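You operate a simulated robot arm through the tools that you are given. There is no shell and no other tool. Be economical: measure what you need, move in short steps, check, and stop when the job is done.

Carry out the task below with a simulated two-armed robot. There is one attempt and no reset: what you move stays moved.

JOB
Pick up the water bottle from the shelf under the wood table with one hand, pass it to the other hand and put it on the top of the narrow shelf. Set down upright: water bottle.

The check looks at the end state, three seconds after you hand in, the way a careful person would. Anything else that was tipped, shoved, dropped, spilled or broken makes it a failure.

ROBOT AND FRAMES
Two 7-joint arms with two-finger parallel grippers on one trunk, on a base that drives. Base frame: it is fixed to the floor where the robot stands at the start and does not move with it; the origin is under the middle of the robot, x ahead of it, y to its left, z up. Units: m, degrees, N and s.
The left shoulder is at the start at [0.06, 0.189, 0.603], the right one opposite. With the tool pointing down near the work surface each hand reaches from about 0.1 to 0.62 m from the robot's upright axis, wherever it stands, measured 20 degrees to its own side. Places, roughly: top of the narrow shelf (65x15 cm) [-1.88, 1.28, 0.88]. Payload 3.43 kg a hand.
The TCP of each hand is the grasp point between the finger pads, 0.03 m short of the fingertips. In the tool frame z runs along the fingers and y along their closing line. Largest opening 0.094 m; finger width 0.028, thickness 0.01; the body of the gripper, 0.05 by 0.096 m, starts 0.055 m behind the TCP.
Orientation is told as [roll, pitch, yaw] about the base's x, y, z axes, in that order, counted from this pose: with the fingers straight down and closing along the base's y, the tool's x points along the base's -x, its y along +y and its z along -z.

CONTROLS
- The arms move only by the tool arm_command. It takes "left_plan", "right_plan" or both (then of equal length, played together; a hand with none holds still); each is a list of rows, each a list of 3 entries, a list of its own where there are three numbers: the closure in counts, from 0 (fully open) to 255 (shut), then the shift along the tool's x, y, z in units of 500 mm (1.0 is 500 mm), then the turn, a rotation vector about the tool's x, y, z in units of 180 degrees (1.0 is 180 degrees). In form: [[jaw, [tx, ty, tz], [ax, ay, az]], ...]. A call has 1 to 12 rows; each row is the pose to reach, as a shift and turn from the pose commanded when the call began, along the tool's axes at that moment. A call with a number of a shift or a turn outside -1 to 1 is refused whole. A row lasts 0.2 s, in which the tool goes at most 0.05 m and 8.6 degrees; a call with a longer step from one row to the next is refused whole, and so is a gripper value outside its range. A pose out of reach is approached as far as the arm can. The call stops where the force on the tool passes 40 N (or 10 N more than at its start, if that is more) or the arm is blocked; 0.2 s more then pass. Each finger travels about 0.153 m/s and halts on what it meets, pressing with about 36 N; the grip force reading is that of the motor and also rises with nothing between the fingers. The clock runs only during rows and for 0.2 s after the last one: add rows that repeat a pose to give the fingers time. The reply holds the time, the measured pose of the TCP, the force on the tool along the base axes, the opening and the grip force, in the units named above and with some noise, with the torque about the TCP (base axes, N m) and any sound that the robot's microphone picked up.
- Cameras (640 x 400 px; columns grow to the right, rows downward): "scene" is now at [-0.0021, -0.028, 1.1406]; the picture's right is [-0.42, -0.91, -0.00], its down [-0.79, 0.37, -0.49] and it looks along [0.44, -0.21, -0.87] (base axes); focal length 254 px, centre (320, 200). "left" rides on the left gripper at [0.076, -0.014, -0.102] in its tool frame; the picture's right is [0.18, 0.98, 0.00], its down [-0.75, 0.14, -0.64] and it looks along [-0.63, 0.12, 0.77] (tool axes); focal length 243 px, centre (320, 200). "right" rides on the right gripper at [0.076, 0.014, -0.102] in its tool frame; the picture's right is [-0.18, 0.98, 0.00], its down [-0.75, -0.14, -0.64] and it looks along [-0.63, -0.12, 0.77] (tool axes); focal length 243 px, centre (320, 200). There is no depth. A picture from a camera that has moved, and an enlarged one, comes with that camera's place and axes in the base frame and with its lens.
- get_image(camera): a new picture of that camera. No time passes.
- move_column(by): slides the trunk up (or, below 0, down) by that many m; the arms and the scene camera ride with it, the base frame stays. It gives what a move gives, with no picture.
- roll_base(legs): drives the robot by 1 to 6 legs, each [ahead, left, turn to the left] in m, m and degrees, along the robot's own axes; the way and the turn of a leg run together, so that a leg with both is an arc; at most 1.5 m and 180 degrees a leg. The arms and the cameras ride along, it lands a little off, and it stops where it bumps. It gives what a move gives.
- head_to(pan, tilt): turns the head with the scene camera to pan (to the left, within 86 degrees either way) and tilt (down, from -29 to 69), counted from straight ahead of the robot. It gives what a move gives.
- zoom(camera, box): a new picture of the part [left, top, right, bottom] of that camera's present view, enlarged. No time passes.
- sign_off(): hands the job in; it is judged then, once.

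Go step by step. Nothing tells you exact positions but the pictures and the camera data: compare them with the known pose of the tool, close in by small moves and look again before you grip or let go. The budget is 120 turns and 88 pictures, counting those below and the enlarged ones. Unless the task says otherwise, let go and move clear before handing in, and close with one line.

The tools are called after "Request:" as name(argument=value, ...) on one line, values as JSON. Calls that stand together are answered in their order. arm_command: Moves the arms, as the interface text tells. Its arguments: {"type":"object","properties":{"left_plan":{"type":"array","items":{"type":"array"}},"right_plan":{"type":"array","items":{"type":"array"}}},"required":[]} The other tools are called the same way: move_column (by) slides the trunk up or down; roll_base (legs) drives the base; head_to (pan, tilt) turns the head that bears the scene camera; get_image (camera) takes a picture; zoom (camera, box) takes an enlarged picture of a part of a camera's view; sign_off () hands the job in.

At the start:

```text
time: 0.0
left_tcp_pos: [0.2827, 0.0385, 0.5071]
left_tcp_rot: [-0.1, -0.1, 0.0]
left_force: [-0.1, -0.8, -0.4]
left_ft_torque: [-0.02, -0.03, -0.02]
left_opening: 0.0943
left_gripper_force: 0.1
right_tcp_pos: [0.2984, -0.3334, 0.4502]
right_tcp_rot: [0.0, 0.0, -0.1]
right_force: [-0.1, -0.3, -0.9]
right_ft_torque: [-0.04, 0.04, 0.0]
right_opening: 0.094
right_gripper_force: 0.1
trunk travel left (down, up): [-0.275, 0.715]
robot x, y, heading: [0.0023, 0.0009, 0.1]
head pan, tilt: [-25.1, 60.9]
```

scene: 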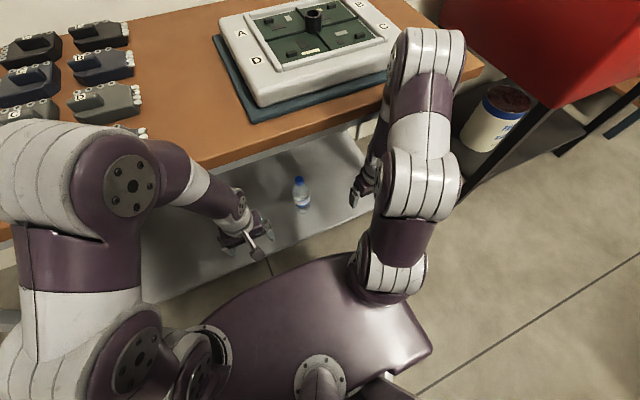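
right: 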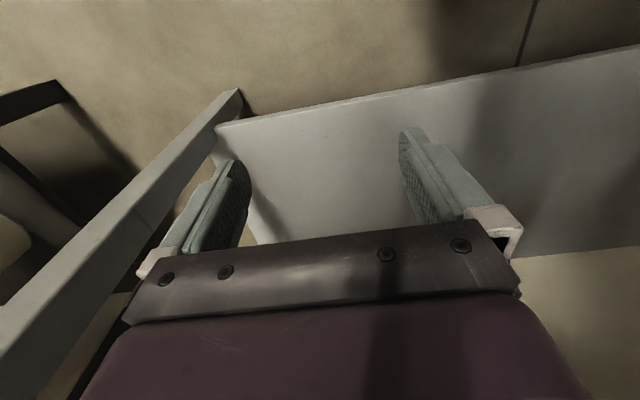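
left: 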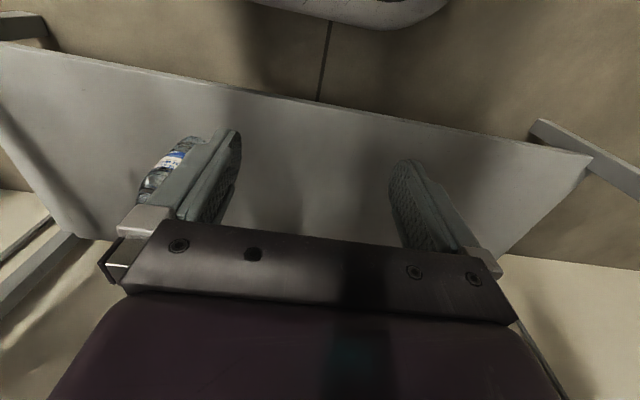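

The bottle stands on the lower shelf under the table, roughly at x 0.45, y -0.17. I'll look closer and around to measure the setup.

Request:
zoom(camera="scene", box=[200, 100, 440, 250])

Request:
head_to(pan=0, tilt=30)

Request:
get_image(camera="scene")

```text
2.67 times, centred on (320, 175) of scene
camera zoom: at [-0.0021, -0.028, 1.1406], right [-0.42, -0.91, 0.0], down [-0.79, 0.37, -0.49], along [0.44, -0.21, -0.87], focal length 679 px, centre (320, 267)
```

zoom: 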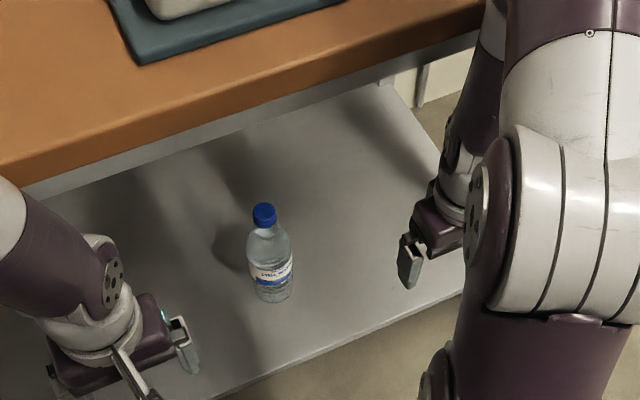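

```text
time: 1.0
left_tcp_pos: [0.2832, 0.0376, 0.5079]
left_tcp_rot: [0.0, 0.1, 0.0]
left_force: [-0.3, -0.6, 0.3]
left_ft_torque: [-0.02, 0.0, 0.0]
left_opening: 0.0941
left_gripper_force: 0.0
right_tcp_pos: [0.2983, -0.3335, 0.449]
right_tcp_rot: [0.0, 0.0, 0.1]
right_force: [-0.2, 0.8, 0.1]
right_ft_torque: [0.01, 0.01, -0.03]
right_opening: 0.094
right_gripper_force: 0.0
trunk travel left (down, up): [-0.275, 0.715]
robot x, y, heading: [-0.002, 0.0004, -0.1]
head pan, tilt: [0.0, 30.0]
```

```text
83 pictures are left
camera scene: at [0.0289, -0.0002, 1.1837], right [0.0, -1.0, 0.0], down [-0.5, 0.0, -0.87], along [0.87, 0.0, -0.5], focal length 254 px, centre (320, 200)
```

scene: 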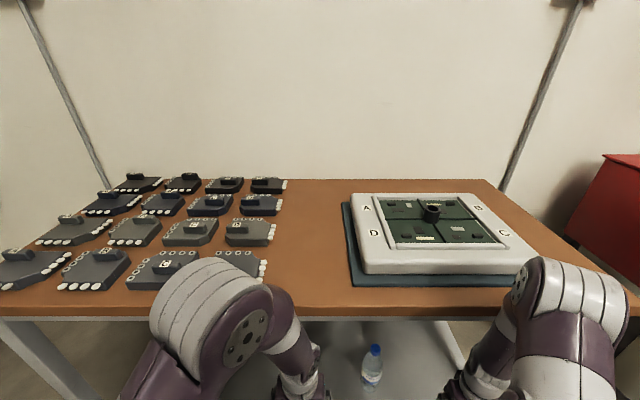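

The bottle's cap is around (0.53, -0.19, 0.31), with depth still uncertain. I'll pitch the right hand forward 45° so its camera looks under the table.

Request:
arm_command(right_plan=[[0, [0, 0, 0], [0, -0.0417, 0]], [0, [0, 0, 0], [0, -0.0833, 0]], [0, [0, 0, 0], [0, -0.125, 0]], [0, [0, 0, 0], [0, -0.1667, 0]], [0, [0, 0, 0], [0, -0.2083, 0]], [0, [0, 0, 0], [0, -0.25, 0]], [0, [0, 0, 0], [0, -0.25, 0]]])

Request:
get_image(camera="right")

Request:
head_to(pan=-15, tilt=50)

Request:
get_image(camera="scene")

```text
time: 2.6
left_tcp_pos: [0.2832, 0.0383, 0.5075]
left_tcp_rot: [0.0, 0.0, 0.0]
left_force: [0.1, 0.7, -0.4]
left_ft_torque: [-0.01, 0.01, -0.04]
left_opening: 0.0942
left_gripper_force: 0.0
right_tcp_pos: [0.2995, -0.3349, 0.4494]
right_tcp_rot: [0.5, -45.0, -0.2]
right_force: [0.6, 0.2, 0.0]
right_ft_torque: [-0.01, 0.02, 0.0]
right_opening: 0.0942
right_gripper_force: 0.1
right hand out of reach, approached as far as the arm can: row 3
trunk travel left (down, up): [-0.275, 0.715]
robot x, y, heading: [0.0012, -0.0026, 0.0]
head pan, tilt: [0.0, 30.0]
```

```text
82 pictures are left
camera right: at [0.1725, -0.3199, 0.4692], right [0.13, 0.98, 0.14], down [0.08, -0.15, 0.99], along [0.99, -0.12, -0.1], focal length 243 px, centre (320, 200)
```

right: 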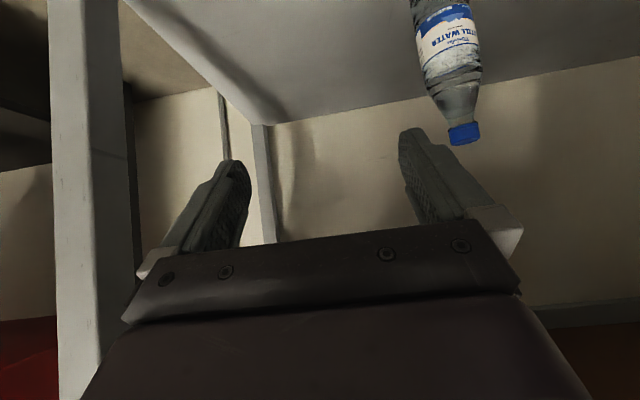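

```text
time: 3.4
left_tcp_pos: [0.2828, 0.0381, 0.5074]
left_tcp_rot: [0.0, -0.1, 0.1]
left_force: [-0.6, -0.1, 1.2]
left_ft_torque: [0.01, 0.01, -0.01]
left_opening: 0.0939
left_gripper_force: 0.1
right_tcp_pos: [0.299, -0.3356, 0.4498]
right_tcp_rot: [0.5, -44.8, -0.2]
right_force: [1.1, 0.4, 0.0]
right_ft_torque: [0.03, 0.0, 0.03]
right_opening: 0.0943
right_gripper_force: 0.1
trunk travel left (down, up): [-0.275, 0.715]
robot x, y, heading: [0.0024, -0.0021, 0.0]
head pan, tilt: [-15.0, 50.0]
```

```text
81 pictures are left
camera scene: at [0.0136, -0.0201, 1.1543], right [-0.26, -0.97, 0.0], down [-0.74, 0.2, -0.64], along [0.62, -0.17, -0.77], focal length 254 px, centre (320, 200)
```

scene: 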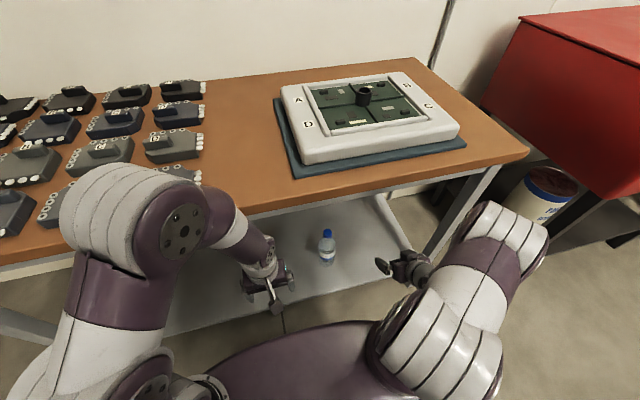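

Triangulating from two views puts the cap at about (0.478, -0.173, 0.386) and the shelf surface near z 0.185. I'll bring the right hand to a pre-grasp pose in front of the bottle, pitched 60°.

Request:
arm_command(right_plan=[[0, [0.014, 0.054, 0.0415], [0, -0.014, 0]], [0, [0.028, 0.108, 0.083], [0, -0.028, 0]], [0, [0.042, 0.162, 0.1245], [0, -0.042, 0]], [0, [0.057, 0.216, 0.166], [0, -0.056, 0]], [0, [0.071, 0.27, 0.2075], [0, -0.07, 0]], [0, [0.085, 0.324, 0.249], [0, -0.0833, 0]], [0, [0.085, 0.324, 0.249], [0, -0.0833, 0]]])

Request:
get_image(camera="right")

Request:
get_image(camera="scene")

```text
time: 5.0
left_tcp_pos: [0.2835, 0.0397, 0.5072]
left_tcp_rot: [-0.1, -0.1, 0.0]
left_force: [-0.3, 0.0, -0.1]
left_ft_torque: [0.0, 0.04, -0.04]
left_opening: 0.0941
left_gripper_force: 0.0
right_tcp_pos: [0.4695, -0.2221, 0.3577]
right_tcp_rot: [10.4, -57.9, -7.6]
right_force: [-0.1, -0.4, 0.2]
right_ft_torque: [-0.02, 0.0, -0.05]
right_opening: 0.0941
right_gripper_force: 0.0
right hand out of reach, approached as far as the arm can: row 1, 2, 3, 4, 5, 6, 7
trunk travel left (down, up): [-0.275, 0.715]
robot x, y, heading: [-0.0025, 0.0001, -0.0]
head pan, tilt: [-15.0, 50.0]
```

```text
80 pictures are left
camera right: at [0.3424, -0.2076, 0.3479], right [0.08, 0.97, 0.25], down [-0.15, -0.24, 0.96], along [0.99, -0.11, 0.12], focal length 243 px, centre (320, 200)
```

right: 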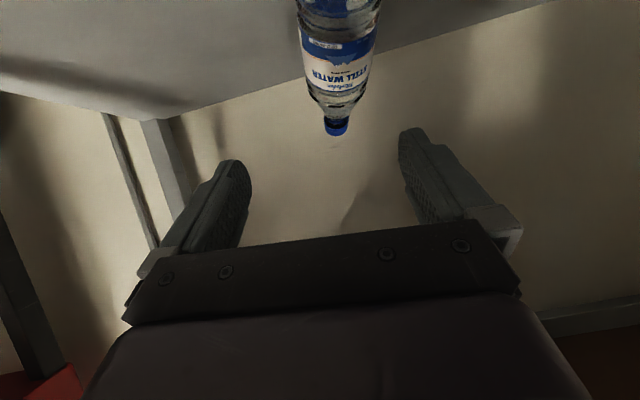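

```text
79 pictures are left
camera scene: at [0.0134, -0.02, 1.1543], right [-0.26, -0.97, 0.0], down [-0.74, 0.2, -0.64], along [0.62, -0.17, -0.77], focal length 254 px, centre (320, 200)
```

scene: 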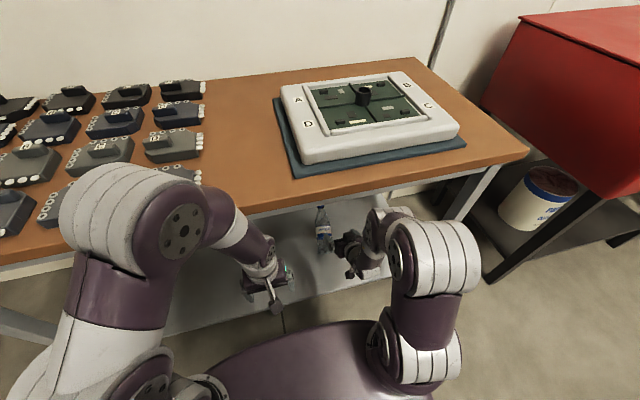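

The arm could not hold the commanded line and ended further ahead than planned. I need to check whether the bottle was touched.

Request:
zoom(camera="scene", box=[260, 180, 420, 280])

```text
4.00 times, centred on (340, 230) of scene
camera zoom: at [0.0134, -0.02, 1.1543], right [-0.26, -0.97, 0.0], down [-0.74, 0.2, -0.64], along [0.62, -0.17, -0.77], focal length 1018 px, centre (240, 80)
```

zoom: 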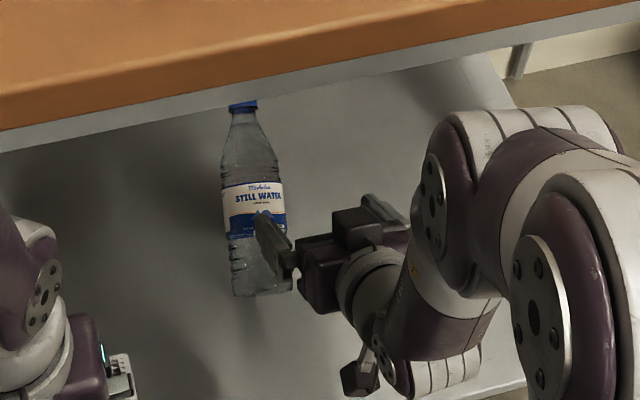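

The bottle has been tilted back by the right hand, and may still be mid-fall. I'll let a moment pass with a head move and look again.

Request:
head_to(pan=-18, tilt=48)

Request:
zoom(camera="scene", box=[240, 160, 400, 260])

Request:
get_image(camera="right")

```text
time: 5.6
left_tcp_pos: [0.2839, 0.0386, 0.5079]
left_tcp_rot: [0.0, 0.0, -0.1]
left_force: [0.2, 0.2, 0.4]
left_ft_torque: [-0.01, 0.0, -0.05]
left_opening: 0.0941
left_gripper_force: 0.1
right_tcp_pos: [0.4698, -0.2222, 0.3576]
right_tcp_rot: [10.2, -58.0, -7.7]
right_force: [0.4, 0.3, 0.3]
right_ft_torque: [0.04, 0.0, -0.02]
right_opening: 0.094
right_gripper_force: 0.0
trunk travel left (down, up): [-0.275, 0.715]
robot x, y, heading: [-0.0034, 0.0036, -0.1]
head pan, tilt: [-18.0, 48.0]
```

```text
4.00 times, centred on (320, 210) of scene
camera zoom: at [0.0142, -0.0244, 1.1569], right [-0.31, -0.95, 0.0], down [-0.71, 0.23, -0.67], along [0.64, -0.21, -0.74], focal length 1018 px, centre (320, 160)
```

zoom: 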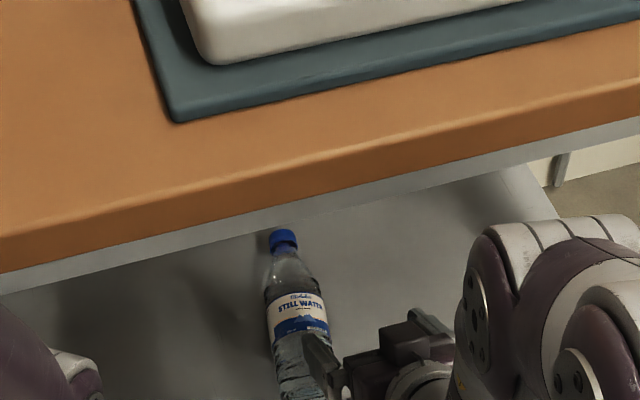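

```text
76 pictures are left
camera right: at [0.3424, -0.2079, 0.3482], right [0.08, 0.97, 0.25], down [-0.15, -0.24, 0.96], along [0.99, -0.11, 0.12], focal length 243 px, centre (320, 200)
```

right: 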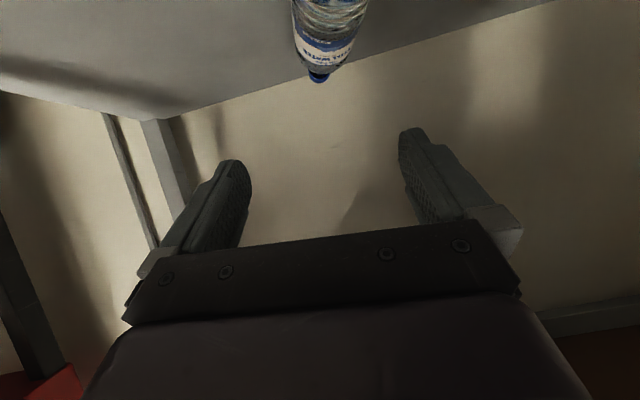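

The bottle now lies on the shelf with its base toward the robot, axis from about (0.51, -0.17) to the cap at (0.72, -0.21). It can be gripped from above and turned upright later. First a small retreat to see how the commanded pose behaves.

Request:
arm_command(right_plan=[[0, [0, 0, -0.04], [0, 0, 0]], [0, [0, 0, -0.04], [0, 0, 0]]])

```text
time: 6.2
left_tcp_pos: [0.2833, 0.0388, 0.5071]
left_tcp_rot: [0.0, 0.0, 0.0]
left_force: [-0.1, -0.2, 0.0]
left_ft_torque: [0.0, -0.04, -0.01]
left_opening: 0.094
left_gripper_force: 0.0
right_tcp_pos: [0.4637, -0.2255, 0.3708]
right_tcp_rot: [10.2, -57.5, -7.6]
right_force: [-1.1, 0.5, -0.5]
right_ft_torque: [0.01, -0.05, -0.04]
right_opening: 0.0944
right_gripper_force: 0.0
right hand out of reach, approached as far as the arm can: row 1, 2
trunk travel left (down, up): [-0.275, 0.715]
robot x, y, heading: [-0.0013, 0.0032, 0.3]
head pan, tilt: [-18.0, 48.0]
```

The command reference is still the earlier unreachable target. I'll steer it to a reachable pose above the bottle's base end, with less pitch.

Request:
arm_command(right_plan=[[0, [-0.065, -0.0235, 0.055], [0, 0.0278, 0]], [0, [-0.13, -0.047, 0.11], [0, 0.0556, 0]], [0, [-0.195, -0.07, 0.165], [0, 0.0833, 0]], [0, [-0.26, -0.094, 0.219], [0, 0.111, 0]], [0, [-0.26, -0.094, 0.219], [0, 0.111, 0]]])

Request:
get_image(camera="right")

Request:
get_image(camera="scene")

```text
time: 7.3
left_tcp_pos: [0.2779, 0.0354, 0.5055]
left_tcp_rot: [0.4, -0.1, -0.3]
left_force: [0.5, 0.0, -1.5]
left_ft_torque: [0.0, 0.0, 0.0]
left_opening: 0.094
left_gripper_force: 0.1
right_tcp_pos: [0.4798, -0.2424, 0.2863]
right_tcp_rot: [10.4, -20.6, -5.1]
right_force: [0.5, 0.1, -0.7]
right_ft_torque: [-0.02, 0.1, 0.03]
right_opening: 0.0942
right_gripper_force: 0.0
trunk travel left (down, up): [-0.275, 0.715]
robot x, y, heading: [-0.0048, 0.0052, -0.2]
head pan, tilt: [-18.0, 48.0]
stopped in row 5 (right hand): the arm was blocked; the commanded pose is now the measured one
```

```text
75 pictures are left
camera right: at [0.3717, -0.2359, 0.3569], right [0.19, 0.95, 0.23], down [0.47, -0.3, 0.83], along [0.86, -0.05, -0.5], focal length 243 px, centre (320, 200)
```

right: 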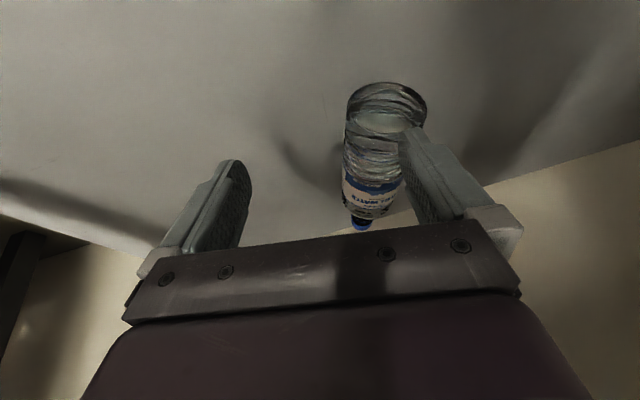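

```text
74 pictures are left
camera scene: at [0.0085, -0.0302, 1.155], right [-0.31, -0.95, -0.01], down [-0.71, 0.24, -0.67], along [0.64, -0.21, -0.74], focal length 254 px, centre (320, 200)
```

scene: 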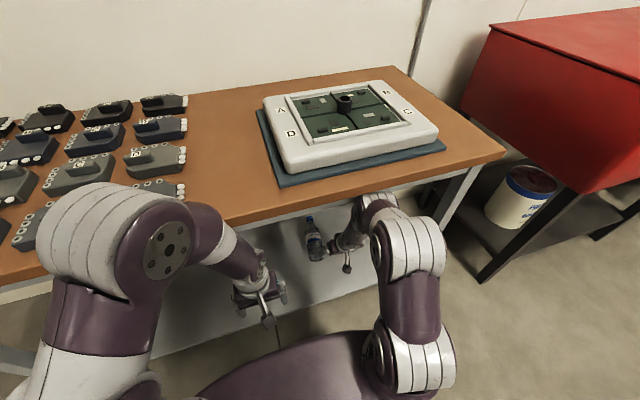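

The wrist was stopped, probably against the table's underside. I'll back the robot straight out so the arm can be reconfigured in free space.

Request:
roll_base(legs=[[-0.35, 0, 0]])

Request:
head_to(pan=-10, tilt=35)

Request:
get_image(camera="scene")

Request:
get_image(camera="right")

```text
time: 9.6
left_tcp_pos: [-0.0691, 0.0404, 0.5072]
left_tcp_rot: [0.0, 0.0, -0.2]
left_force: [-0.5, -0.3, 0.3]
left_ft_torque: [-0.01, -0.02, 0.0]
left_opening: 0.0942
left_gripper_force: 0.1
right_tcp_pos: [0.1437, -0.2417, 0.2981]
right_tcp_rot: [9.8, -22.0, -4.8]
right_force: [-0.6, -0.4, -0.5]
right_ft_torque: [-0.01, -0.01, -0.02]
right_opening: 0.0938
right_gripper_force: 0.1
trunk travel left (down, up): [-0.275, 0.715]
robot x, y, heading: [-0.352, 0.0008, -0.3]
head pan, tilt: [-18.0, 48.0]
```

```text
time: 10.3
left_tcp_pos: [-0.0705, 0.0396, 0.5069]
left_tcp_rot: [0.0, 0.0, -0.2]
left_force: [0.4, -0.5, 0.2]
left_ft_torque: [-0.02, 0.0, -0.01]
left_opening: 0.094
left_gripper_force: 0.1
right_tcp_pos: [0.1424, -0.2427, 0.2982]
right_tcp_rot: [9.7, -22.1, -4.8]
right_force: [0.6, -0.1, 0.0]
right_ft_torque: [-0.04, -0.03, -0.03]
right_opening: 0.0938
right_gripper_force: 0.0
trunk travel left (down, up): [-0.275, 0.715]
robot x, y, heading: [-0.3515, 0.003, 0.1]
head pan, tilt: [-10.0, 35.0]
```

```text
73 pictures are left
camera scene: at [-0.327, -0.0135, 1.1759], right [-0.18, -0.98, 0.0], down [-0.57, 0.1, -0.82], along [0.81, -0.15, -0.57], focal length 254 px, centre (320, 200)
```

scene: 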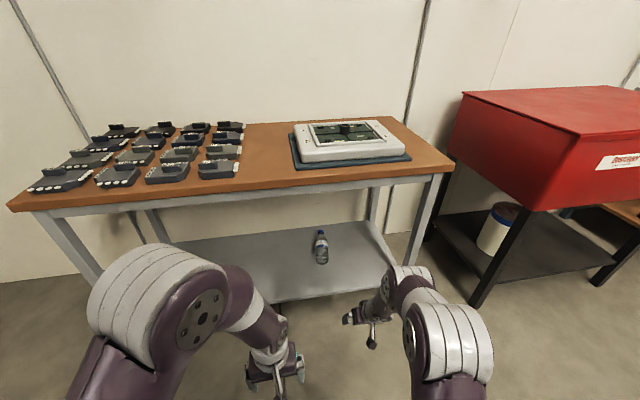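

```text
72 pictures are left
camera right: at [0.034, -0.2353, 0.367], right [0.19, 0.96, 0.22], down [0.45, -0.29, 0.85], along [0.87, -0.06, -0.48], focal length 243 px, centre (320, 200)
```

right: 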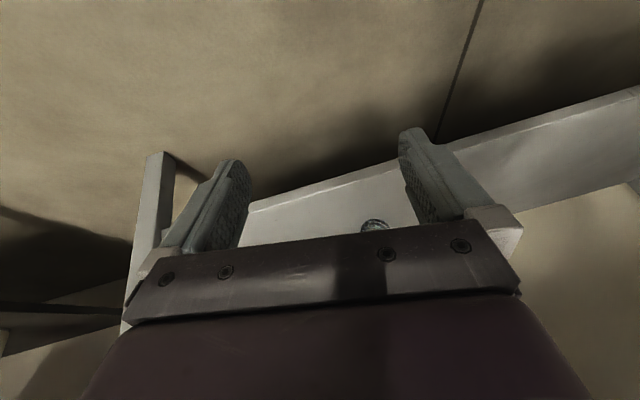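

Everything on the table is undisturbed; the tabletop is at about z 0.80 with its front edge near x 0.31. I'll set the right hand to point nearly down with its closing line across the bottle, then lower the trunk so the arm can go in flat under the table.

Request:
arm_command(right_plan=[[0, [-0.042, 0.029, -0.054], [0.01, 0.011, 0.004]], [0, [-0.084, 0.058, -0.108], [0.02, 0.022, 0.008]], [0, [-0.126, 0.087, -0.163], [0.03, 0.033, 0.0115]], [0, [-0.169, 0.115, -0.217], [0.04, 0.043, 0.015]], [0, [-0.211, 0.144, -0.272], [0.05, 0.054, 0.019]], [0, [-0.253, 0.173, -0.326], [0.0589, 0.065, 0.0228]], [0, [-0.253, 0.173, -0.326], [0.0589, 0.065, 0.0228]]])

Request:
move_column(by=-0.2)

Request:
get_image(camera="scene")

Request:
get_image(camera="right")

```text
time: 11.9
left_tcp_pos: [-0.0692, 0.0394, 0.5074]
left_tcp_rot: [0.0, 0.0, -0.2]
left_force: [0.3, -0.4, -0.2]
left_ft_torque: [0.02, 0.0, 0.03]
left_opening: 0.0941
left_gripper_force: 0.1
right_tcp_pos: [0.1998, -0.1891, 0.509]
right_tcp_rot: [0.0, -10.2, -8.0]
right_force: [0.3, 0.1, 0.4]
right_ft_torque: [0.0, 0.05, -0.02]
right_opening: 0.0938
right_gripper_force: 0.1
trunk travel left (down, up): [-0.275, 0.715]
robot x, y, heading: [-0.3509, 0.0018, 0.1]
head pan, tilt: [-10.0, 35.0]
```

```text
time: 14.1
left_tcp_pos: [-0.0689, 0.0388, 0.3062]
left_tcp_rot: [0.0, -0.1, -0.2]
left_force: [0.6, -0.1, -0.9]
left_ft_torque: [0.01, 0.01, -0.01]
left_opening: 0.094
left_gripper_force: 0.1
right_tcp_pos: [0.2003, -0.1888, 0.3087]
right_tcp_rot: [0.1, -10.1, -8.0]
right_force: [1.1, -1.1, 0.2]
right_ft_torque: [-0.03, 0.02, -0.02]
right_opening: 0.0943
right_gripper_force: 0.1
trunk travel left (down, up): [-0.075, 0.915]
robot x, y, heading: [-0.3507, 0.0005, -0.2]
head pan, tilt: [-10.0, 35.0]
```

```text
71 pictures are left
camera scene: at [-0.327, -0.0135, 0.976], right [-0.18, -0.98, 0.0], down [-0.56, 0.1, -0.82], along [0.81, -0.15, -0.57], focal length 254 px, centre (320, 200)
```

scene: 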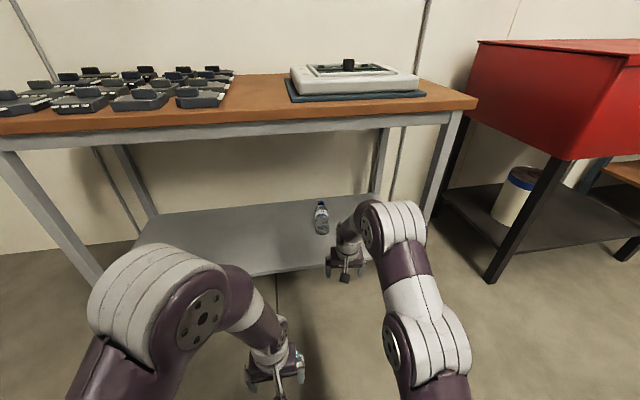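

```text
70 pictures are left
camera right: at [0.1096, -0.1607, 0.3976], right [0.32, 0.95, 0.03], down [0.6, -0.23, 0.76], along [0.73, -0.22, -0.64], focal length 243 px, centre (320, 200)
```

right: 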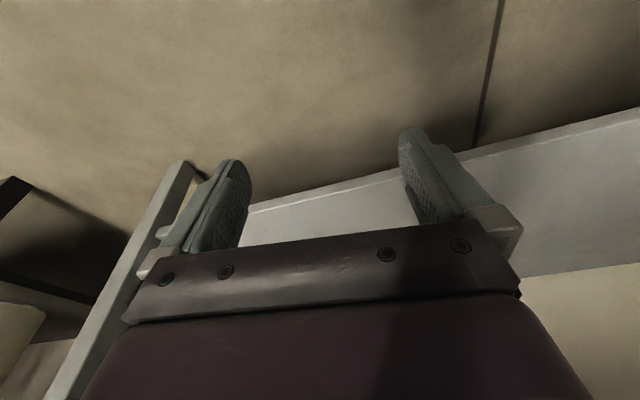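

Trunk is down and the arm lies below the table rail. I'll drive ahead in two steps, checking the alignment above the bottle.

Request:
roll_base(legs=[[0.28, 0, 0]])

Request:
get_image(camera="right")

Request:
get_image(camera="scene")

```text
time: 16.0
left_tcp_pos: [0.2077, 0.0375, 0.3075]
left_tcp_rot: [0.0, 0.0, -0.2]
left_force: [-0.2, 1.3, 0.1]
left_ft_torque: [0.0, -0.02, -0.04]
left_opening: 0.0941
left_gripper_force: 0.0
right_tcp_pos: [0.4776, -0.1901, 0.3088]
right_tcp_rot: [0.0, -10.2, -8.1]
right_force: [0.1, 0.1, -0.2]
right_ft_torque: [0.0, 0.01, 0.0]
right_opening: 0.0943
right_gripper_force: 0.1
trunk travel left (down, up): [-0.075, 0.915]
robot x, y, heading: [-0.0697, 0.001, -0.1]
head pan, tilt: [-10.0, 35.0]
```

```text
69 pictures are left
camera right: at [0.388, -0.1618, 0.3975], right [0.32, 0.95, 0.03], down [0.6, -0.23, 0.76], along [0.73, -0.22, -0.64], focal length 243 px, centre (320, 200)
```

right: 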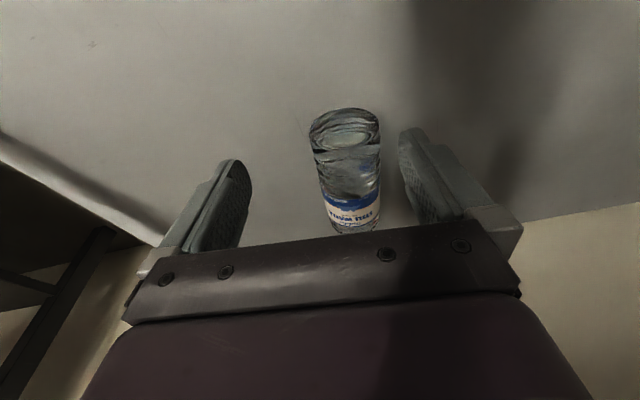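

```text
68 pictures are left
camera scene: at [-0.0485, -0.0145, 0.976], right [-0.18, -0.98, 0.0], down [-0.56, 0.1, -0.82], along [0.81, -0.15, -0.57], focal length 254 px, centre (320, 200)
```

scene: 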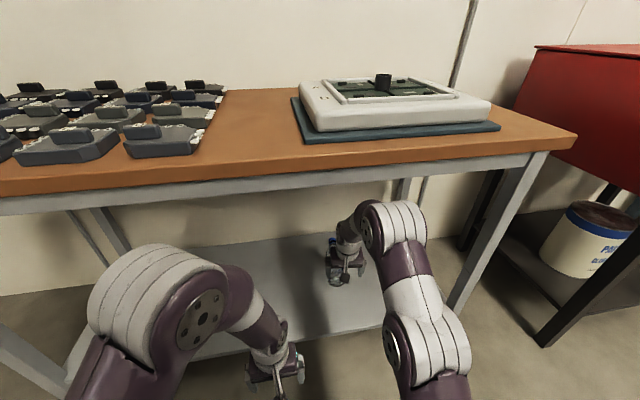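

The bottle is centred between the fingers and aligned with them. I'll drive the remaining 0.11 m over it.

Request:
roll_base(legs=[[0.11, 0.003, 0]])

Request:
get_image(camera="right")

Request:
zoom(camera="scene", box=[240, 160, 560, 360])

```text
time: 17.2
left_tcp_pos: [0.3188, 0.0404, 0.3066]
left_tcp_rot: [0.0, -0.1, -0.2]
left_force: [0.3, 0.9, -0.5]
left_ft_torque: [0.01, 0.01, 0.03]
left_opening: 0.094
left_gripper_force: 0.0
right_tcp_pos: [0.588, -0.1881, 0.3094]
right_tcp_rot: [0.0, -10.2, -8.0]
right_force: [-0.3, 0.9, -1.1]
right_ft_torque: [-0.02, 0.0, 0.0]
right_opening: 0.0942
right_gripper_force: 0.0
trunk travel left (down, up): [-0.075, 0.915]
robot x, y, heading: [0.0378, 0.0015, -0.2]
head pan, tilt: [-10.0, 35.0]
```

```text
67 pictures are left
camera right: at [0.498, -0.1592, 0.3975], right [0.32, 0.95, 0.03], down [0.6, -0.23, 0.76], along [0.73, -0.22, -0.64], focal length 243 px, centre (320, 200)
```

right: 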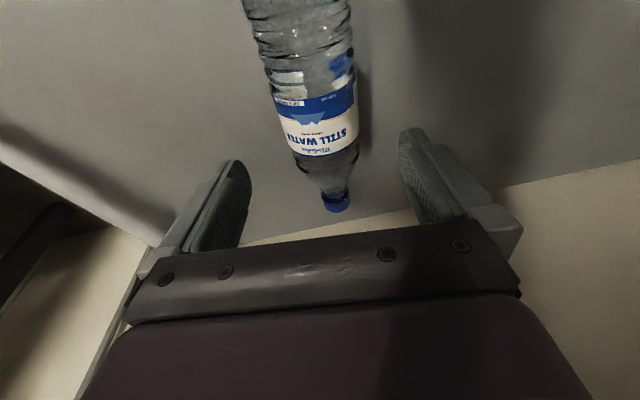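

```text
2.00 times, centred on (400, 260) of scene
camera zoom: at [0.0615, -0.0119, 0.976], right [-0.18, -0.98, 0.0], down [-0.56, 0.1, -0.82], along [0.81, -0.15, -0.57], focal length 509 px, centre (160, 80)
```

zoom: 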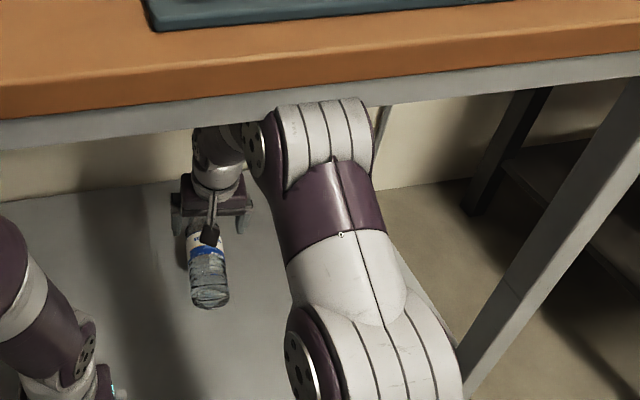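

The hand is right above the bottle's label area. I'll lower the trunk 0.073 m so the fingers straddle it.

Request:
move_column(by=-0.073)

Request:
get_image(camera="right")

```text
time: 18.3
left_tcp_pos: [0.3201, 0.0422, 0.2343]
left_tcp_rot: [0.0, 0.0, -0.2]
left_force: [-0.4, -0.6, 0.4]
left_ft_torque: [0.03, 0.02, 0.0]
left_opening: 0.0939
left_gripper_force: 0.1
right_tcp_pos: [0.5877, -0.1892, 0.236]
right_tcp_rot: [0.1, -10.0, -7.9]
right_force: [0.4, 0.1, -0.4]
right_ft_torque: [-0.04, -0.03, -0.03]
right_opening: 0.0942
right_gripper_force: 0.0
trunk travel left (down, up): [-0.002, 0.988]
robot x, y, heading: [0.038, 0.0047, -0.2]
head pan, tilt: [-10.0, 35.0]
```

```text
65 pictures are left
camera right: at [0.4981, -0.1592, 0.3246], right [0.32, 0.95, 0.03], down [0.6, -0.23, 0.76], along [0.73, -0.22, -0.64], focal length 243 px, centre (320, 200)
```

right: 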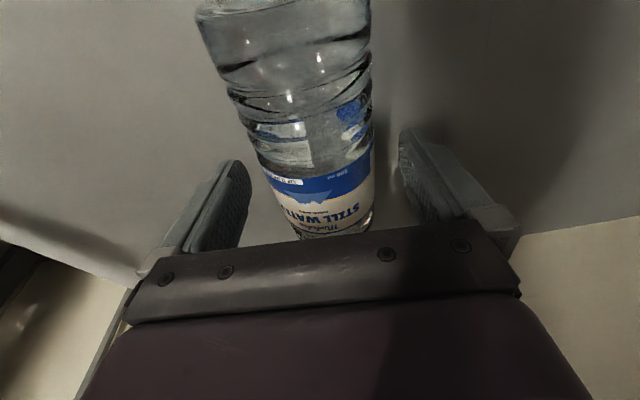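

The fingers straddle the bottle. I'll sink a few more mm and close.

Request:
arm_command(right_plan=[[0, [0, 0, 0.014], [0, 0, 0]], [0, [0, 0, 0.014], [0, 0, 0]], [60, [0, 0, 0.014], [0, 0, 0]], [120, [0, 0, 0.014], [0, 0, 0]], [255, [0, 0, 0.014], [0, 0, 0]], [255, [0, 0, 0.014], [0, 0, 0]], [255, [0, 0, 0.014], [0, 0, 0]]])

Request:
get_image(camera="right")

```text
time: 19.9
left_tcp_pos: [0.3193, 0.041, 0.2346]
left_tcp_rot: [0.0, 0.0, -0.2]
left_force: [-0.5, -0.4, -0.9]
left_ft_torque: [0.0, 0.03, -0.03]
left_opening: 0.0942
left_gripper_force: 0.0
right_tcp_pos: [0.5887, -0.1884, 0.2302]
right_tcp_rot: [0.0, -10.1, -8.0]
right_force: [0.7, -0.8, 0.5]
right_ft_torque: [-0.1, -0.02, -0.06]
right_opening: 0.0623
right_gripper_force: 36.4
trunk travel left (down, up): [-0.002, 0.988]
robot x, y, heading: [0.0311, 0.0056, 0.2]
head pan, tilt: [-10.0, 35.0]
```

```text
64 pictures are left
camera right: at [0.4992, -0.1595, 0.3178], right [0.32, 0.95, 0.03], down [0.6, -0.23, 0.76], along [0.73, -0.22, -0.64], focal length 243 px, centre (320, 200)
```

right: 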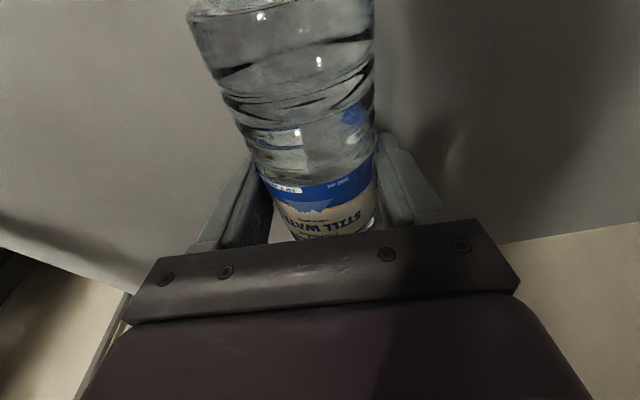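

Gripped with 0.062 m opening and 36 N. Now lift with the trunk 0.07 m and back straight out.

Request:
move_column(by=0.07)

Request:
roll_base(legs=[[-0.55, 0, 0]])

Request:
get_image(camera="right")

Request:
get_image(camera="scene")

```text
time: 21.0
left_tcp_pos: [0.3203, 0.0415, 0.3047]
left_tcp_rot: [0.0, -0.1, -0.1]
left_force: [0.6, 0.0, 0.2]
left_ft_torque: [0.0, 0.03, -0.01]
left_opening: 0.0943
left_gripper_force: 0.0
right_tcp_pos: [0.588, -0.1874, 0.3005]
right_tcp_rot: [0.0, -10.1, -8.0]
right_force: [0.3, 0.4, -0.5]
right_ft_torque: [0.0, -0.04, 0.03]
right_opening: 0.0002
right_gripper_force: 33.2
trunk travel left (down, up): [-0.072, 0.918]
robot x, y, heading: [0.0346, 0.0003, -0.0]
head pan, tilt: [-10.0, 35.0]
```

```text
time: 24.2
left_tcp_pos: [-0.2292, 0.0429, 0.3054]
left_tcp_rot: [0.1, 0.0, -0.6]
left_force: [-0.4, 0.2, 0.3]
left_ft_torque: [0.01, 0.0, 0.0]
left_opening: 0.0939
left_gripper_force: 0.1
right_tcp_pos: [0.0389, -0.1872, 0.299]
right_tcp_rot: [0.1, -10.1, -8.4]
right_force: [0.8, 0.6, 0.1]
right_ft_torque: [-0.05, 0.0, -0.01]
right_opening: 0.0001
right_gripper_force: 33.4
trunk travel left (down, up): [-0.072, 0.918]
robot x, y, heading: [-0.5122, 0.0083, -0.8]
head pan, tilt: [-10.0, 35.0]
```

```text
63 pictures are left
camera right: at [-0.0505, -0.1586, 0.3878], right [0.32, 0.95, 0.03], down [0.6, -0.23, 0.76], along [0.73, -0.23, -0.64], focal length 243 px, centre (320, 200)
```

right: 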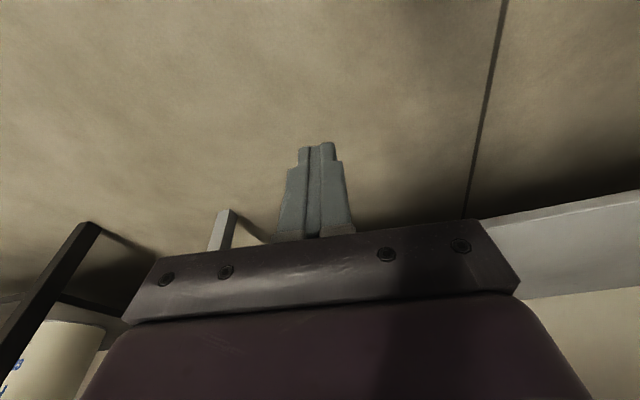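

```text
62 pictures are left
camera scene: at [-0.4871, -0.0082, 0.973], right [-0.18, -0.98, 0.0], down [-0.56, 0.11, -0.82], along [0.81, -0.15, -0.57], focal length 254 px, centre (320, 200)
```

scene: 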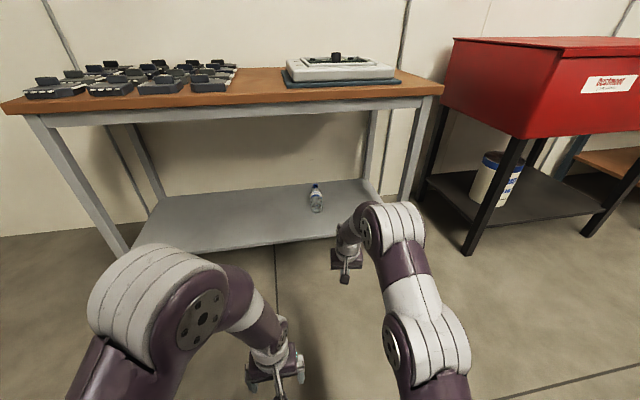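

The bottle slipped out when lifted: the grip was probably too high on its round side. It still lies on the shelf; let me re-measure.

Request:
zoom(camera="scene", box=[240, 150, 400, 250])

Request:
head_to(pan=-20, tilt=10)

Request:
get_image(camera="scene")

```text
4.00 times, centred on (320, 200) of scene
camera zoom: at [-0.4871, -0.0082, 0.973], right [-0.18, -0.98, 0.0], down [-0.56, 0.11, -0.82], along [0.81, -0.15, -0.57], focal length 1018 px, centre (320, 200)
```

zoom: 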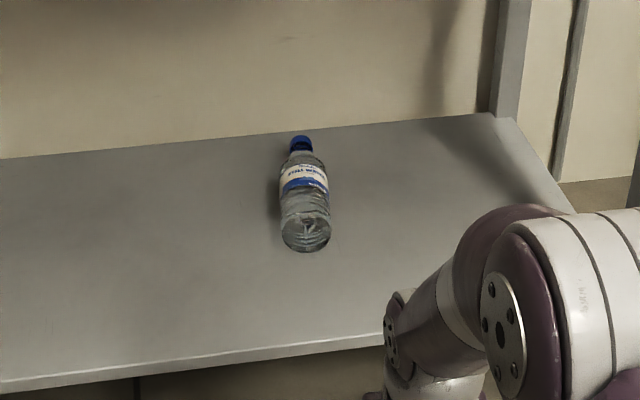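

```text
time: 25.1
left_tcp_pos: [-0.2285, 0.0422, 0.304]
left_tcp_rot: [0.0, 0.0, -0.7]
left_force: [-0.5, -0.1, 0.0]
left_ft_torque: [-0.04, -0.01, 0.02]
left_opening: 0.094
left_gripper_force: 0.1
right_tcp_pos: [0.039, -0.1876, 0.2993]
right_tcp_rot: [0.0, -10.1, -8.5]
right_force: [0.1, -1.6, 0.1]
right_ft_torque: [-0.03, 0.03, -0.01]
right_opening: 0.0
right_gripper_force: 33.5
trunk travel left (down, up): [-0.072, 0.918]
robot x, y, heading: [-0.5097, 0.0085, -0.4]
head pan, tilt: [-20.0, 10.0]
```

```text
60 pictures are left
camera scene: at [-0.4867, -0.0247, 1.013], right [-0.35, -0.94, 0.0], down [-0.16, 0.06, -0.98], along [0.92, -0.35, -0.17], focal length 254 px, centre (320, 200)
```

scene: 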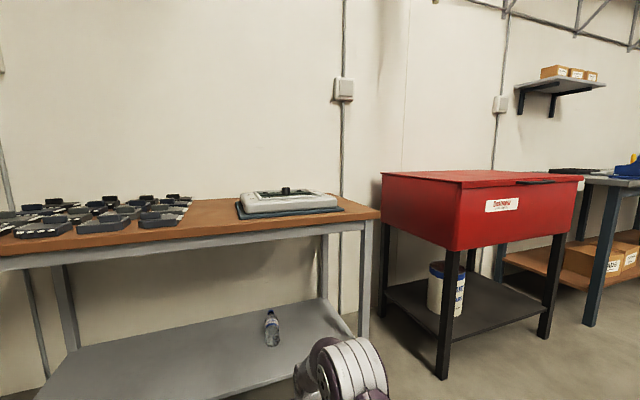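

The lower shelf seems to be nearer z 0.155 than I thought, so the fingers gripped above the bottle's midline, and also near its base end. I'll open, drive back in, further along the bottle.

Request:
arm_command(right_plan=[[0, [0, 0, 0], [0, 0, 0]], [0, [0, 0, 0], [0, 0, 0]], [0, [0, 0, 0], [0, 0, 0]]])

Request:
roll_base(legs=[[0.5, 0, 0]])

Request:
get_image(camera="right")

```text
time: 25.9
left_tcp_pos: [-0.2287, 0.0434, 0.304]
left_tcp_rot: [0.0, 0.0, -0.6]
left_force: [-0.1, 0.0, -0.9]
left_ft_torque: [0.01, -0.03, 0.03]
left_opening: 0.0937
left_gripper_force: 0.1
right_tcp_pos: [0.0387, -0.1869, 0.2988]
right_tcp_rot: [-0.1, -10.1, -8.5]
right_force: [0.0, -0.2, -0.7]
right_ft_torque: [-0.04, 0.03, -0.02]
right_opening: 0.0942
right_gripper_force: 0.0
trunk travel left (down, up): [-0.072, 0.918]
robot x, y, heading: [-0.5126, 0.0099, -0.5]
head pan, tilt: [-20.0, 10.0]
```

```text
time: 28.8
left_tcp_pos: [0.2726, 0.0401, 0.3057]
left_tcp_rot: [-0.1, 0.0, -0.4]
left_force: [-0.1, -0.5, -0.2]
left_ft_torque: [0.02, 0.02, 0.01]
left_opening: 0.0937
left_gripper_force: 0.0
right_tcp_pos: [0.5427, -0.1902, 0.2996]
right_tcp_rot: [0.0, -10.1, -8.2]
right_force: [0.0, -0.7, -0.4]
right_ft_torque: [-0.02, 0.0, 0.01]
right_opening: 0.0939
right_gripper_force: 0.0
trunk travel left (down, up): [-0.072, 0.918]
robot x, y, heading: [-0.0093, 0.0008, -0.3]
head pan, tilt: [-20.0, 10.0]
```

```text
59 pictures are left
camera right: at [0.4534, -0.1614, 0.3878], right [0.32, 0.95, 0.03], down [0.6, -0.23, 0.76], along [0.73, -0.22, -0.64], focal length 243 px, centre (320, 200)
```

right: 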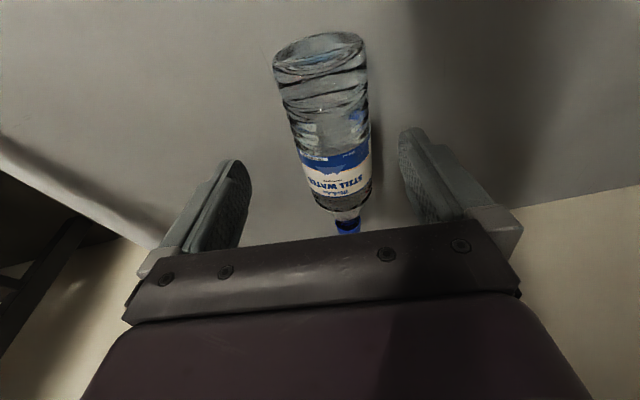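

Bottle is still aligned with the gripper. I'll go 0.08 m further and lower the trunk its remaining 0.07 m.

Request:
roll_base(legs=[[0.08, -0.003, 0]])

Request:
move_column(by=-0.07)

Request:
get_image(camera="right")

```text
time: 29.9
left_tcp_pos: [0.3519, 0.0375, 0.3038]
left_tcp_rot: [-0.1, -0.1, -0.4]
left_force: [1.5, -1.4, 2.3]
left_ft_torque: [0.08, 0.0, -0.04]
left_opening: 0.094
left_gripper_force: 0.0
right_tcp_pos: [0.6228, -0.1929, 0.3006]
right_tcp_rot: [0.0, -10.2, -8.1]
right_force: [0.4, -0.1, 0.5]
right_ft_torque: [-0.03, -0.01, -0.04]
right_opening: 0.0939
right_gripper_force: 0.0
trunk travel left (down, up): [-0.072, 0.918]
robot x, y, heading: [0.0733, 0.0027, -0.6]
head pan, tilt: [-20.0, 10.0]
```

```text
time: 31.0
left_tcp_pos: [0.3534, 0.0369, 0.2339]
left_tcp_rot: [0.0, 0.1, -0.4]
left_force: [-1.3, 0.1, 0.7]
left_ft_torque: [0.01, 0.0, -0.02]
left_opening: 0.0942
left_gripper_force: 0.0
right_tcp_pos: [0.623, -0.1923, 0.2289]
right_tcp_rot: [0.0, -10.1, -8.1]
right_force: [-1.0, -0.7, 0.3]
right_ft_torque: [0.0, -0.01, 0.0]
right_opening: 0.0942
right_gripper_force: 0.0
trunk travel left (down, up): [-0.002, 0.988]
robot x, y, heading: [0.0678, 0.0016, -0.1]
head pan, tilt: [-20.0, 10.0]
```

```text
58 pictures are left
camera right: at [0.5335, -0.1645, 0.3179], right [0.32, 0.95, 0.03], down [0.6, -0.23, 0.76], along [0.73, -0.22, -0.64], focal length 243 px, centre (320, 200)
```

right: 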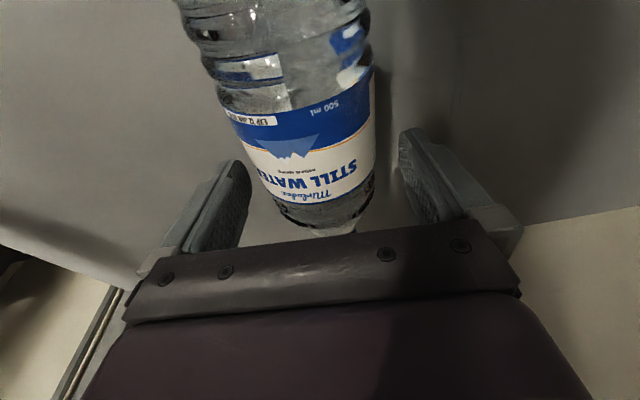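

Now the arm itself goes down another 25 mm in 5 mm steps, watching the force.

Request:
arm_command(right_plan=[[0, [0.0017, 0, 0.0099], [0, 0, 0]], [0, [0.0035, 0, 0.0197], [0, 0, 0]], [0, [0.0052, 0, 0.0295], [0, 0, 0]], [0, [0.007, 0, 0.0394], [0, 0, 0]], [0, [0.0087, 0, 0.0492], [0, 0, 0]], [0, [0.0087, 0, 0.0492], [0, 0, 0]]])

Request:
get_image(camera="right")

```text
time: 32.1
left_tcp_pos: [0.351, 0.0375, 0.2346]
left_tcp_rot: [0.1, 0.1, -0.4]
left_force: [0.1, 0.3, -0.4]
left_ft_torque: [0.01, 0.0, 0.01]
left_opening: 0.0941
left_gripper_force: 0.1
right_tcp_pos: [0.6222, -0.193, 0.2114]
right_tcp_rot: [0.0, -10.3, -8.2]
right_force: [-17.3, 1.7, 27.3]
right_ft_torque: [-0.2, 0.76, 0.04]
right_opening: 0.094
right_gripper_force: 0.1
trunk travel left (down, up): [-0.002, 0.988]
robot x, y, heading: [0.0679, 0.0003, -0.3]
head pan, tilt: [-20.0, 10.0]
stopped in row 5 (right hand): the force on the tool passed its limit at 48 N (the readings are from after the stop); the commanded pose is now the measured one
```

```text
57 pictures are left
camera right: at [0.5328, -0.1643, 0.3], right [0.32, 0.95, 0.03], down [0.6, -0.23, 0.77], along [0.73, -0.22, -0.64], focal length 243 px, centre (320, 200)
```

right: 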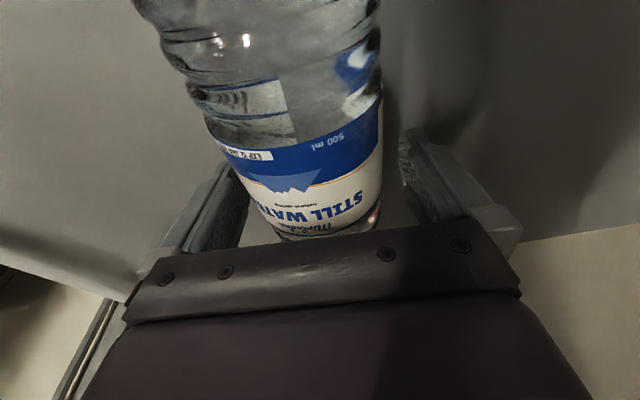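

Contact with the shelf at TCP z 0.211, so the shelf is at z ≈ 0.18. I'll raise 4 mm and close here.

Request:
arm_command(right_plan=[[0, [-0.0014, 0, -0.008], [0, 0, 0]], [0, [-0.0014, 0, -0.008], [0, 0, 0]], [60, [-0.0014, 0, -0.008], [0, 0, 0]], [120, [-0.0014, 0, -0.008], [0, 0, 0]], [255, [-0.0014, 0, -0.008], [0, 0, 0]], [255, [-0.0014, 0, -0.008], [0, 0, 0]], [255, [-0.0014, 0, -0.008], [0, 0, 0]]])

Request:
get_image(camera="right")

```text
time: 33.7
left_tcp_pos: [0.3532, 0.037, 0.2336]
left_tcp_rot: [0.2, 0.1, -0.4]
left_force: [0.7, -0.5, -0.5]
left_ft_torque: [-0.03, 0.02, -0.01]
left_opening: 0.0942
left_gripper_force: 0.1
right_tcp_pos: [0.6235, -0.1928, 0.2114]
right_tcp_rot: [0.0, -10.1, -8.1]
right_force: [0.0, 1.5, 0.2]
right_ft_torque: [-0.04, -0.21, 0.01]
right_opening: 0.067
right_gripper_force: 35.9
trunk travel left (down, up): [-0.002, 0.988]
robot x, y, heading: [0.0697, 0.0006, -0.3]
head pan, tilt: [-20.0, 10.0]
```

```text
56 pictures are left
camera right: at [0.5331, -0.1642, 0.3004], right [0.32, 0.95, 0.03], down [0.6, -0.23, 0.76], along [0.73, -0.22, -0.64], focal length 243 px, centre (320, 200)
```

right: 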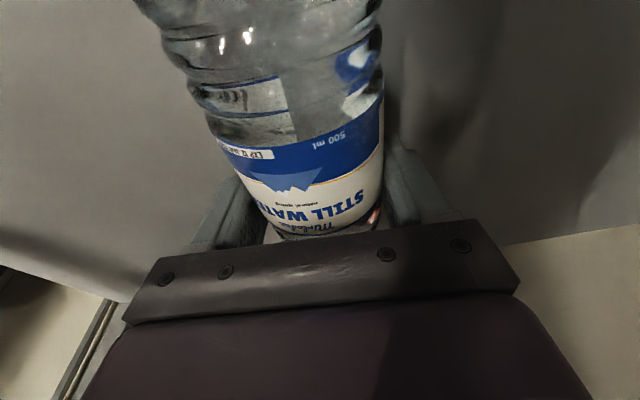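

Opening is now 0.067 m, the full diameter, so this grip is around the midline. Lift 3 cm and check.

Request:
move_column(by=0.03)

Request:
get_image(camera="right")

```text
time: 34.5
left_tcp_pos: [0.3531, 0.037, 0.2648]
left_tcp_rot: [0.2, 0.1, -0.5]
left_force: [0.1, -0.8, 0.2]
left_ft_torque: [0.02, 0.01, 0.0]
left_opening: 0.0939
left_gripper_force: 0.0
right_tcp_pos: [0.6243, -0.1931, 0.2418]
right_tcp_rot: [0.1, -10.0, -8.3]
right_force: [-0.1, 0.8, -4.4]
right_ft_torque: [0.0, -0.14, 0.0]
right_opening: 0.0672
right_gripper_force: 36.0
trunk travel left (down, up): [-0.032, 0.958]
robot x, y, heading: [0.0673, -0.0015, -0.3]
head pan, tilt: [-20.0, 10.0]
```

```text
55 pictures are left
camera right: at [0.5331, -0.1644, 0.3303], right [0.32, 0.95, 0.03], down [0.6, -0.23, 0.76], along [0.73, -0.22, -0.64], focal length 243 px, centre (320, 200)
```

right: 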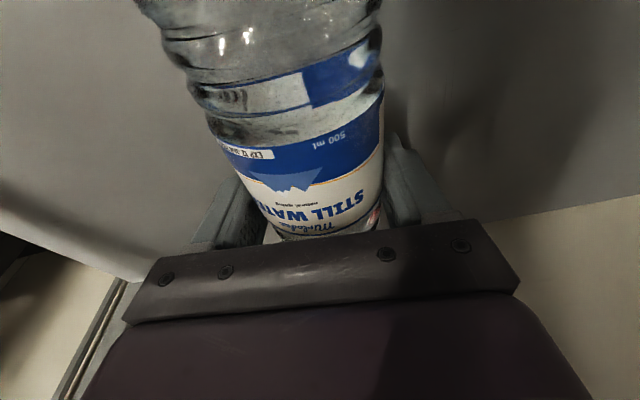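

The bottle is held (4.4 N) and hasn't shifted. Lift a bit more and back out of the table.

Request:
move_column(by=0.06)

Request:
roll_base(legs=[[-0.75, 0, 0]])

Request:
head_to(pan=-10, tilt=40)

Request:
get_image(camera="scene")

```text
time: 35.5
left_tcp_pos: [0.3525, 0.0359, 0.326]
left_tcp_rot: [-0.1, -0.3, -0.5]
left_force: [-0.3, -0.5, 0.1]
left_ft_torque: [0.03, 0.0, 0.01]
left_opening: 0.0938
left_gripper_force: 0.0
right_tcp_pos: [0.6222, -0.1938, 0.3044]
right_tcp_rot: [0.1, -10.4, -8.1]
right_force: [0.6, 0.4, -4.3]
right_ft_torque: [-0.03, -0.13, 0.01]
right_opening: 0.0667
right_gripper_force: 35.9
trunk travel left (down, up): [-0.092, 0.898]
robot x, y, heading: [0.0695, -0.0029, -0.6]
head pan, tilt: [-20.0, 10.0]
```

```text
time: 36.1
left_tcp_pos: [0.3533, 0.0355, 0.3257]
left_tcp_rot: [-0.3, -0.5, -0.4]
left_force: [0.5, 0.2, -0.4]
left_ft_torque: [0.03, 0.02, 0.0]
left_opening: 0.094
left_gripper_force: 0.2
right_tcp_pos: [0.6212, -0.1932, 0.3026]
right_tcp_rot: [0.1, -10.1, -8.2]
right_force: [0.3, -0.6, -6.2]
right_ft_torque: [0.0, -0.13, 0.0]
right_opening: 0.0668
right_gripper_force: 36.0
trunk travel left (down, up): [-0.092, 0.898]
robot x, y, heading: [0.0672, -0.0047, -0.4]
head pan, tilt: [-20.0, 10.0]
stopped in leg 1: the robot was blocked; the commanded pose is now the measured one
```

```text
time: 37.1
left_tcp_pos: [0.3528, 0.036, 0.3259]
left_tcp_rot: [-0.1, -0.3, -0.4]
left_force: [0.0, -0.5, 0.2]
left_ft_torque: [-0.01, 0.05, 0.01]
left_opening: 0.0941
left_gripper_force: 0.0
right_tcp_pos: [0.6225, -0.1918, 0.303]
right_tcp_rot: [0.2, -10.2, -8.2]
right_force: [-0.3, 0.2, -5.4]
right_ft_torque: [-0.05, -0.17, -0.02]
right_opening: 0.067
right_gripper_force: 35.7
trunk travel left (down, up): [-0.092, 0.898]
robot x, y, heading: [0.0669, 0.0006, -0.6]
head pan, tilt: [-10.0, 40.0]
```

```text
54 pictures are left
camera scene: at [0.0897, -0.0159, 0.9856], right [-0.18, -0.98, 0.0], down [-0.63, 0.12, -0.77], along [0.76, -0.14, -0.64], focal length 254 px, centre (320, 200)
```

scene: 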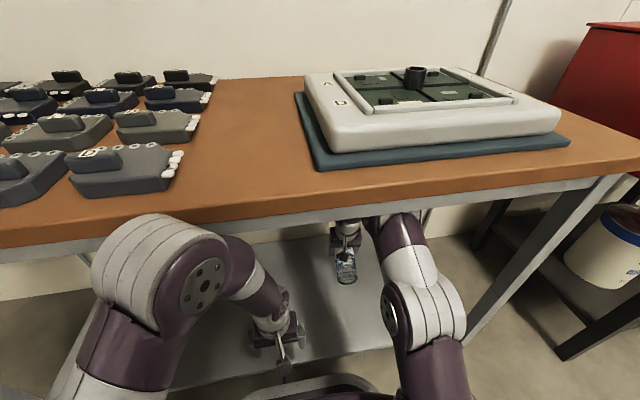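

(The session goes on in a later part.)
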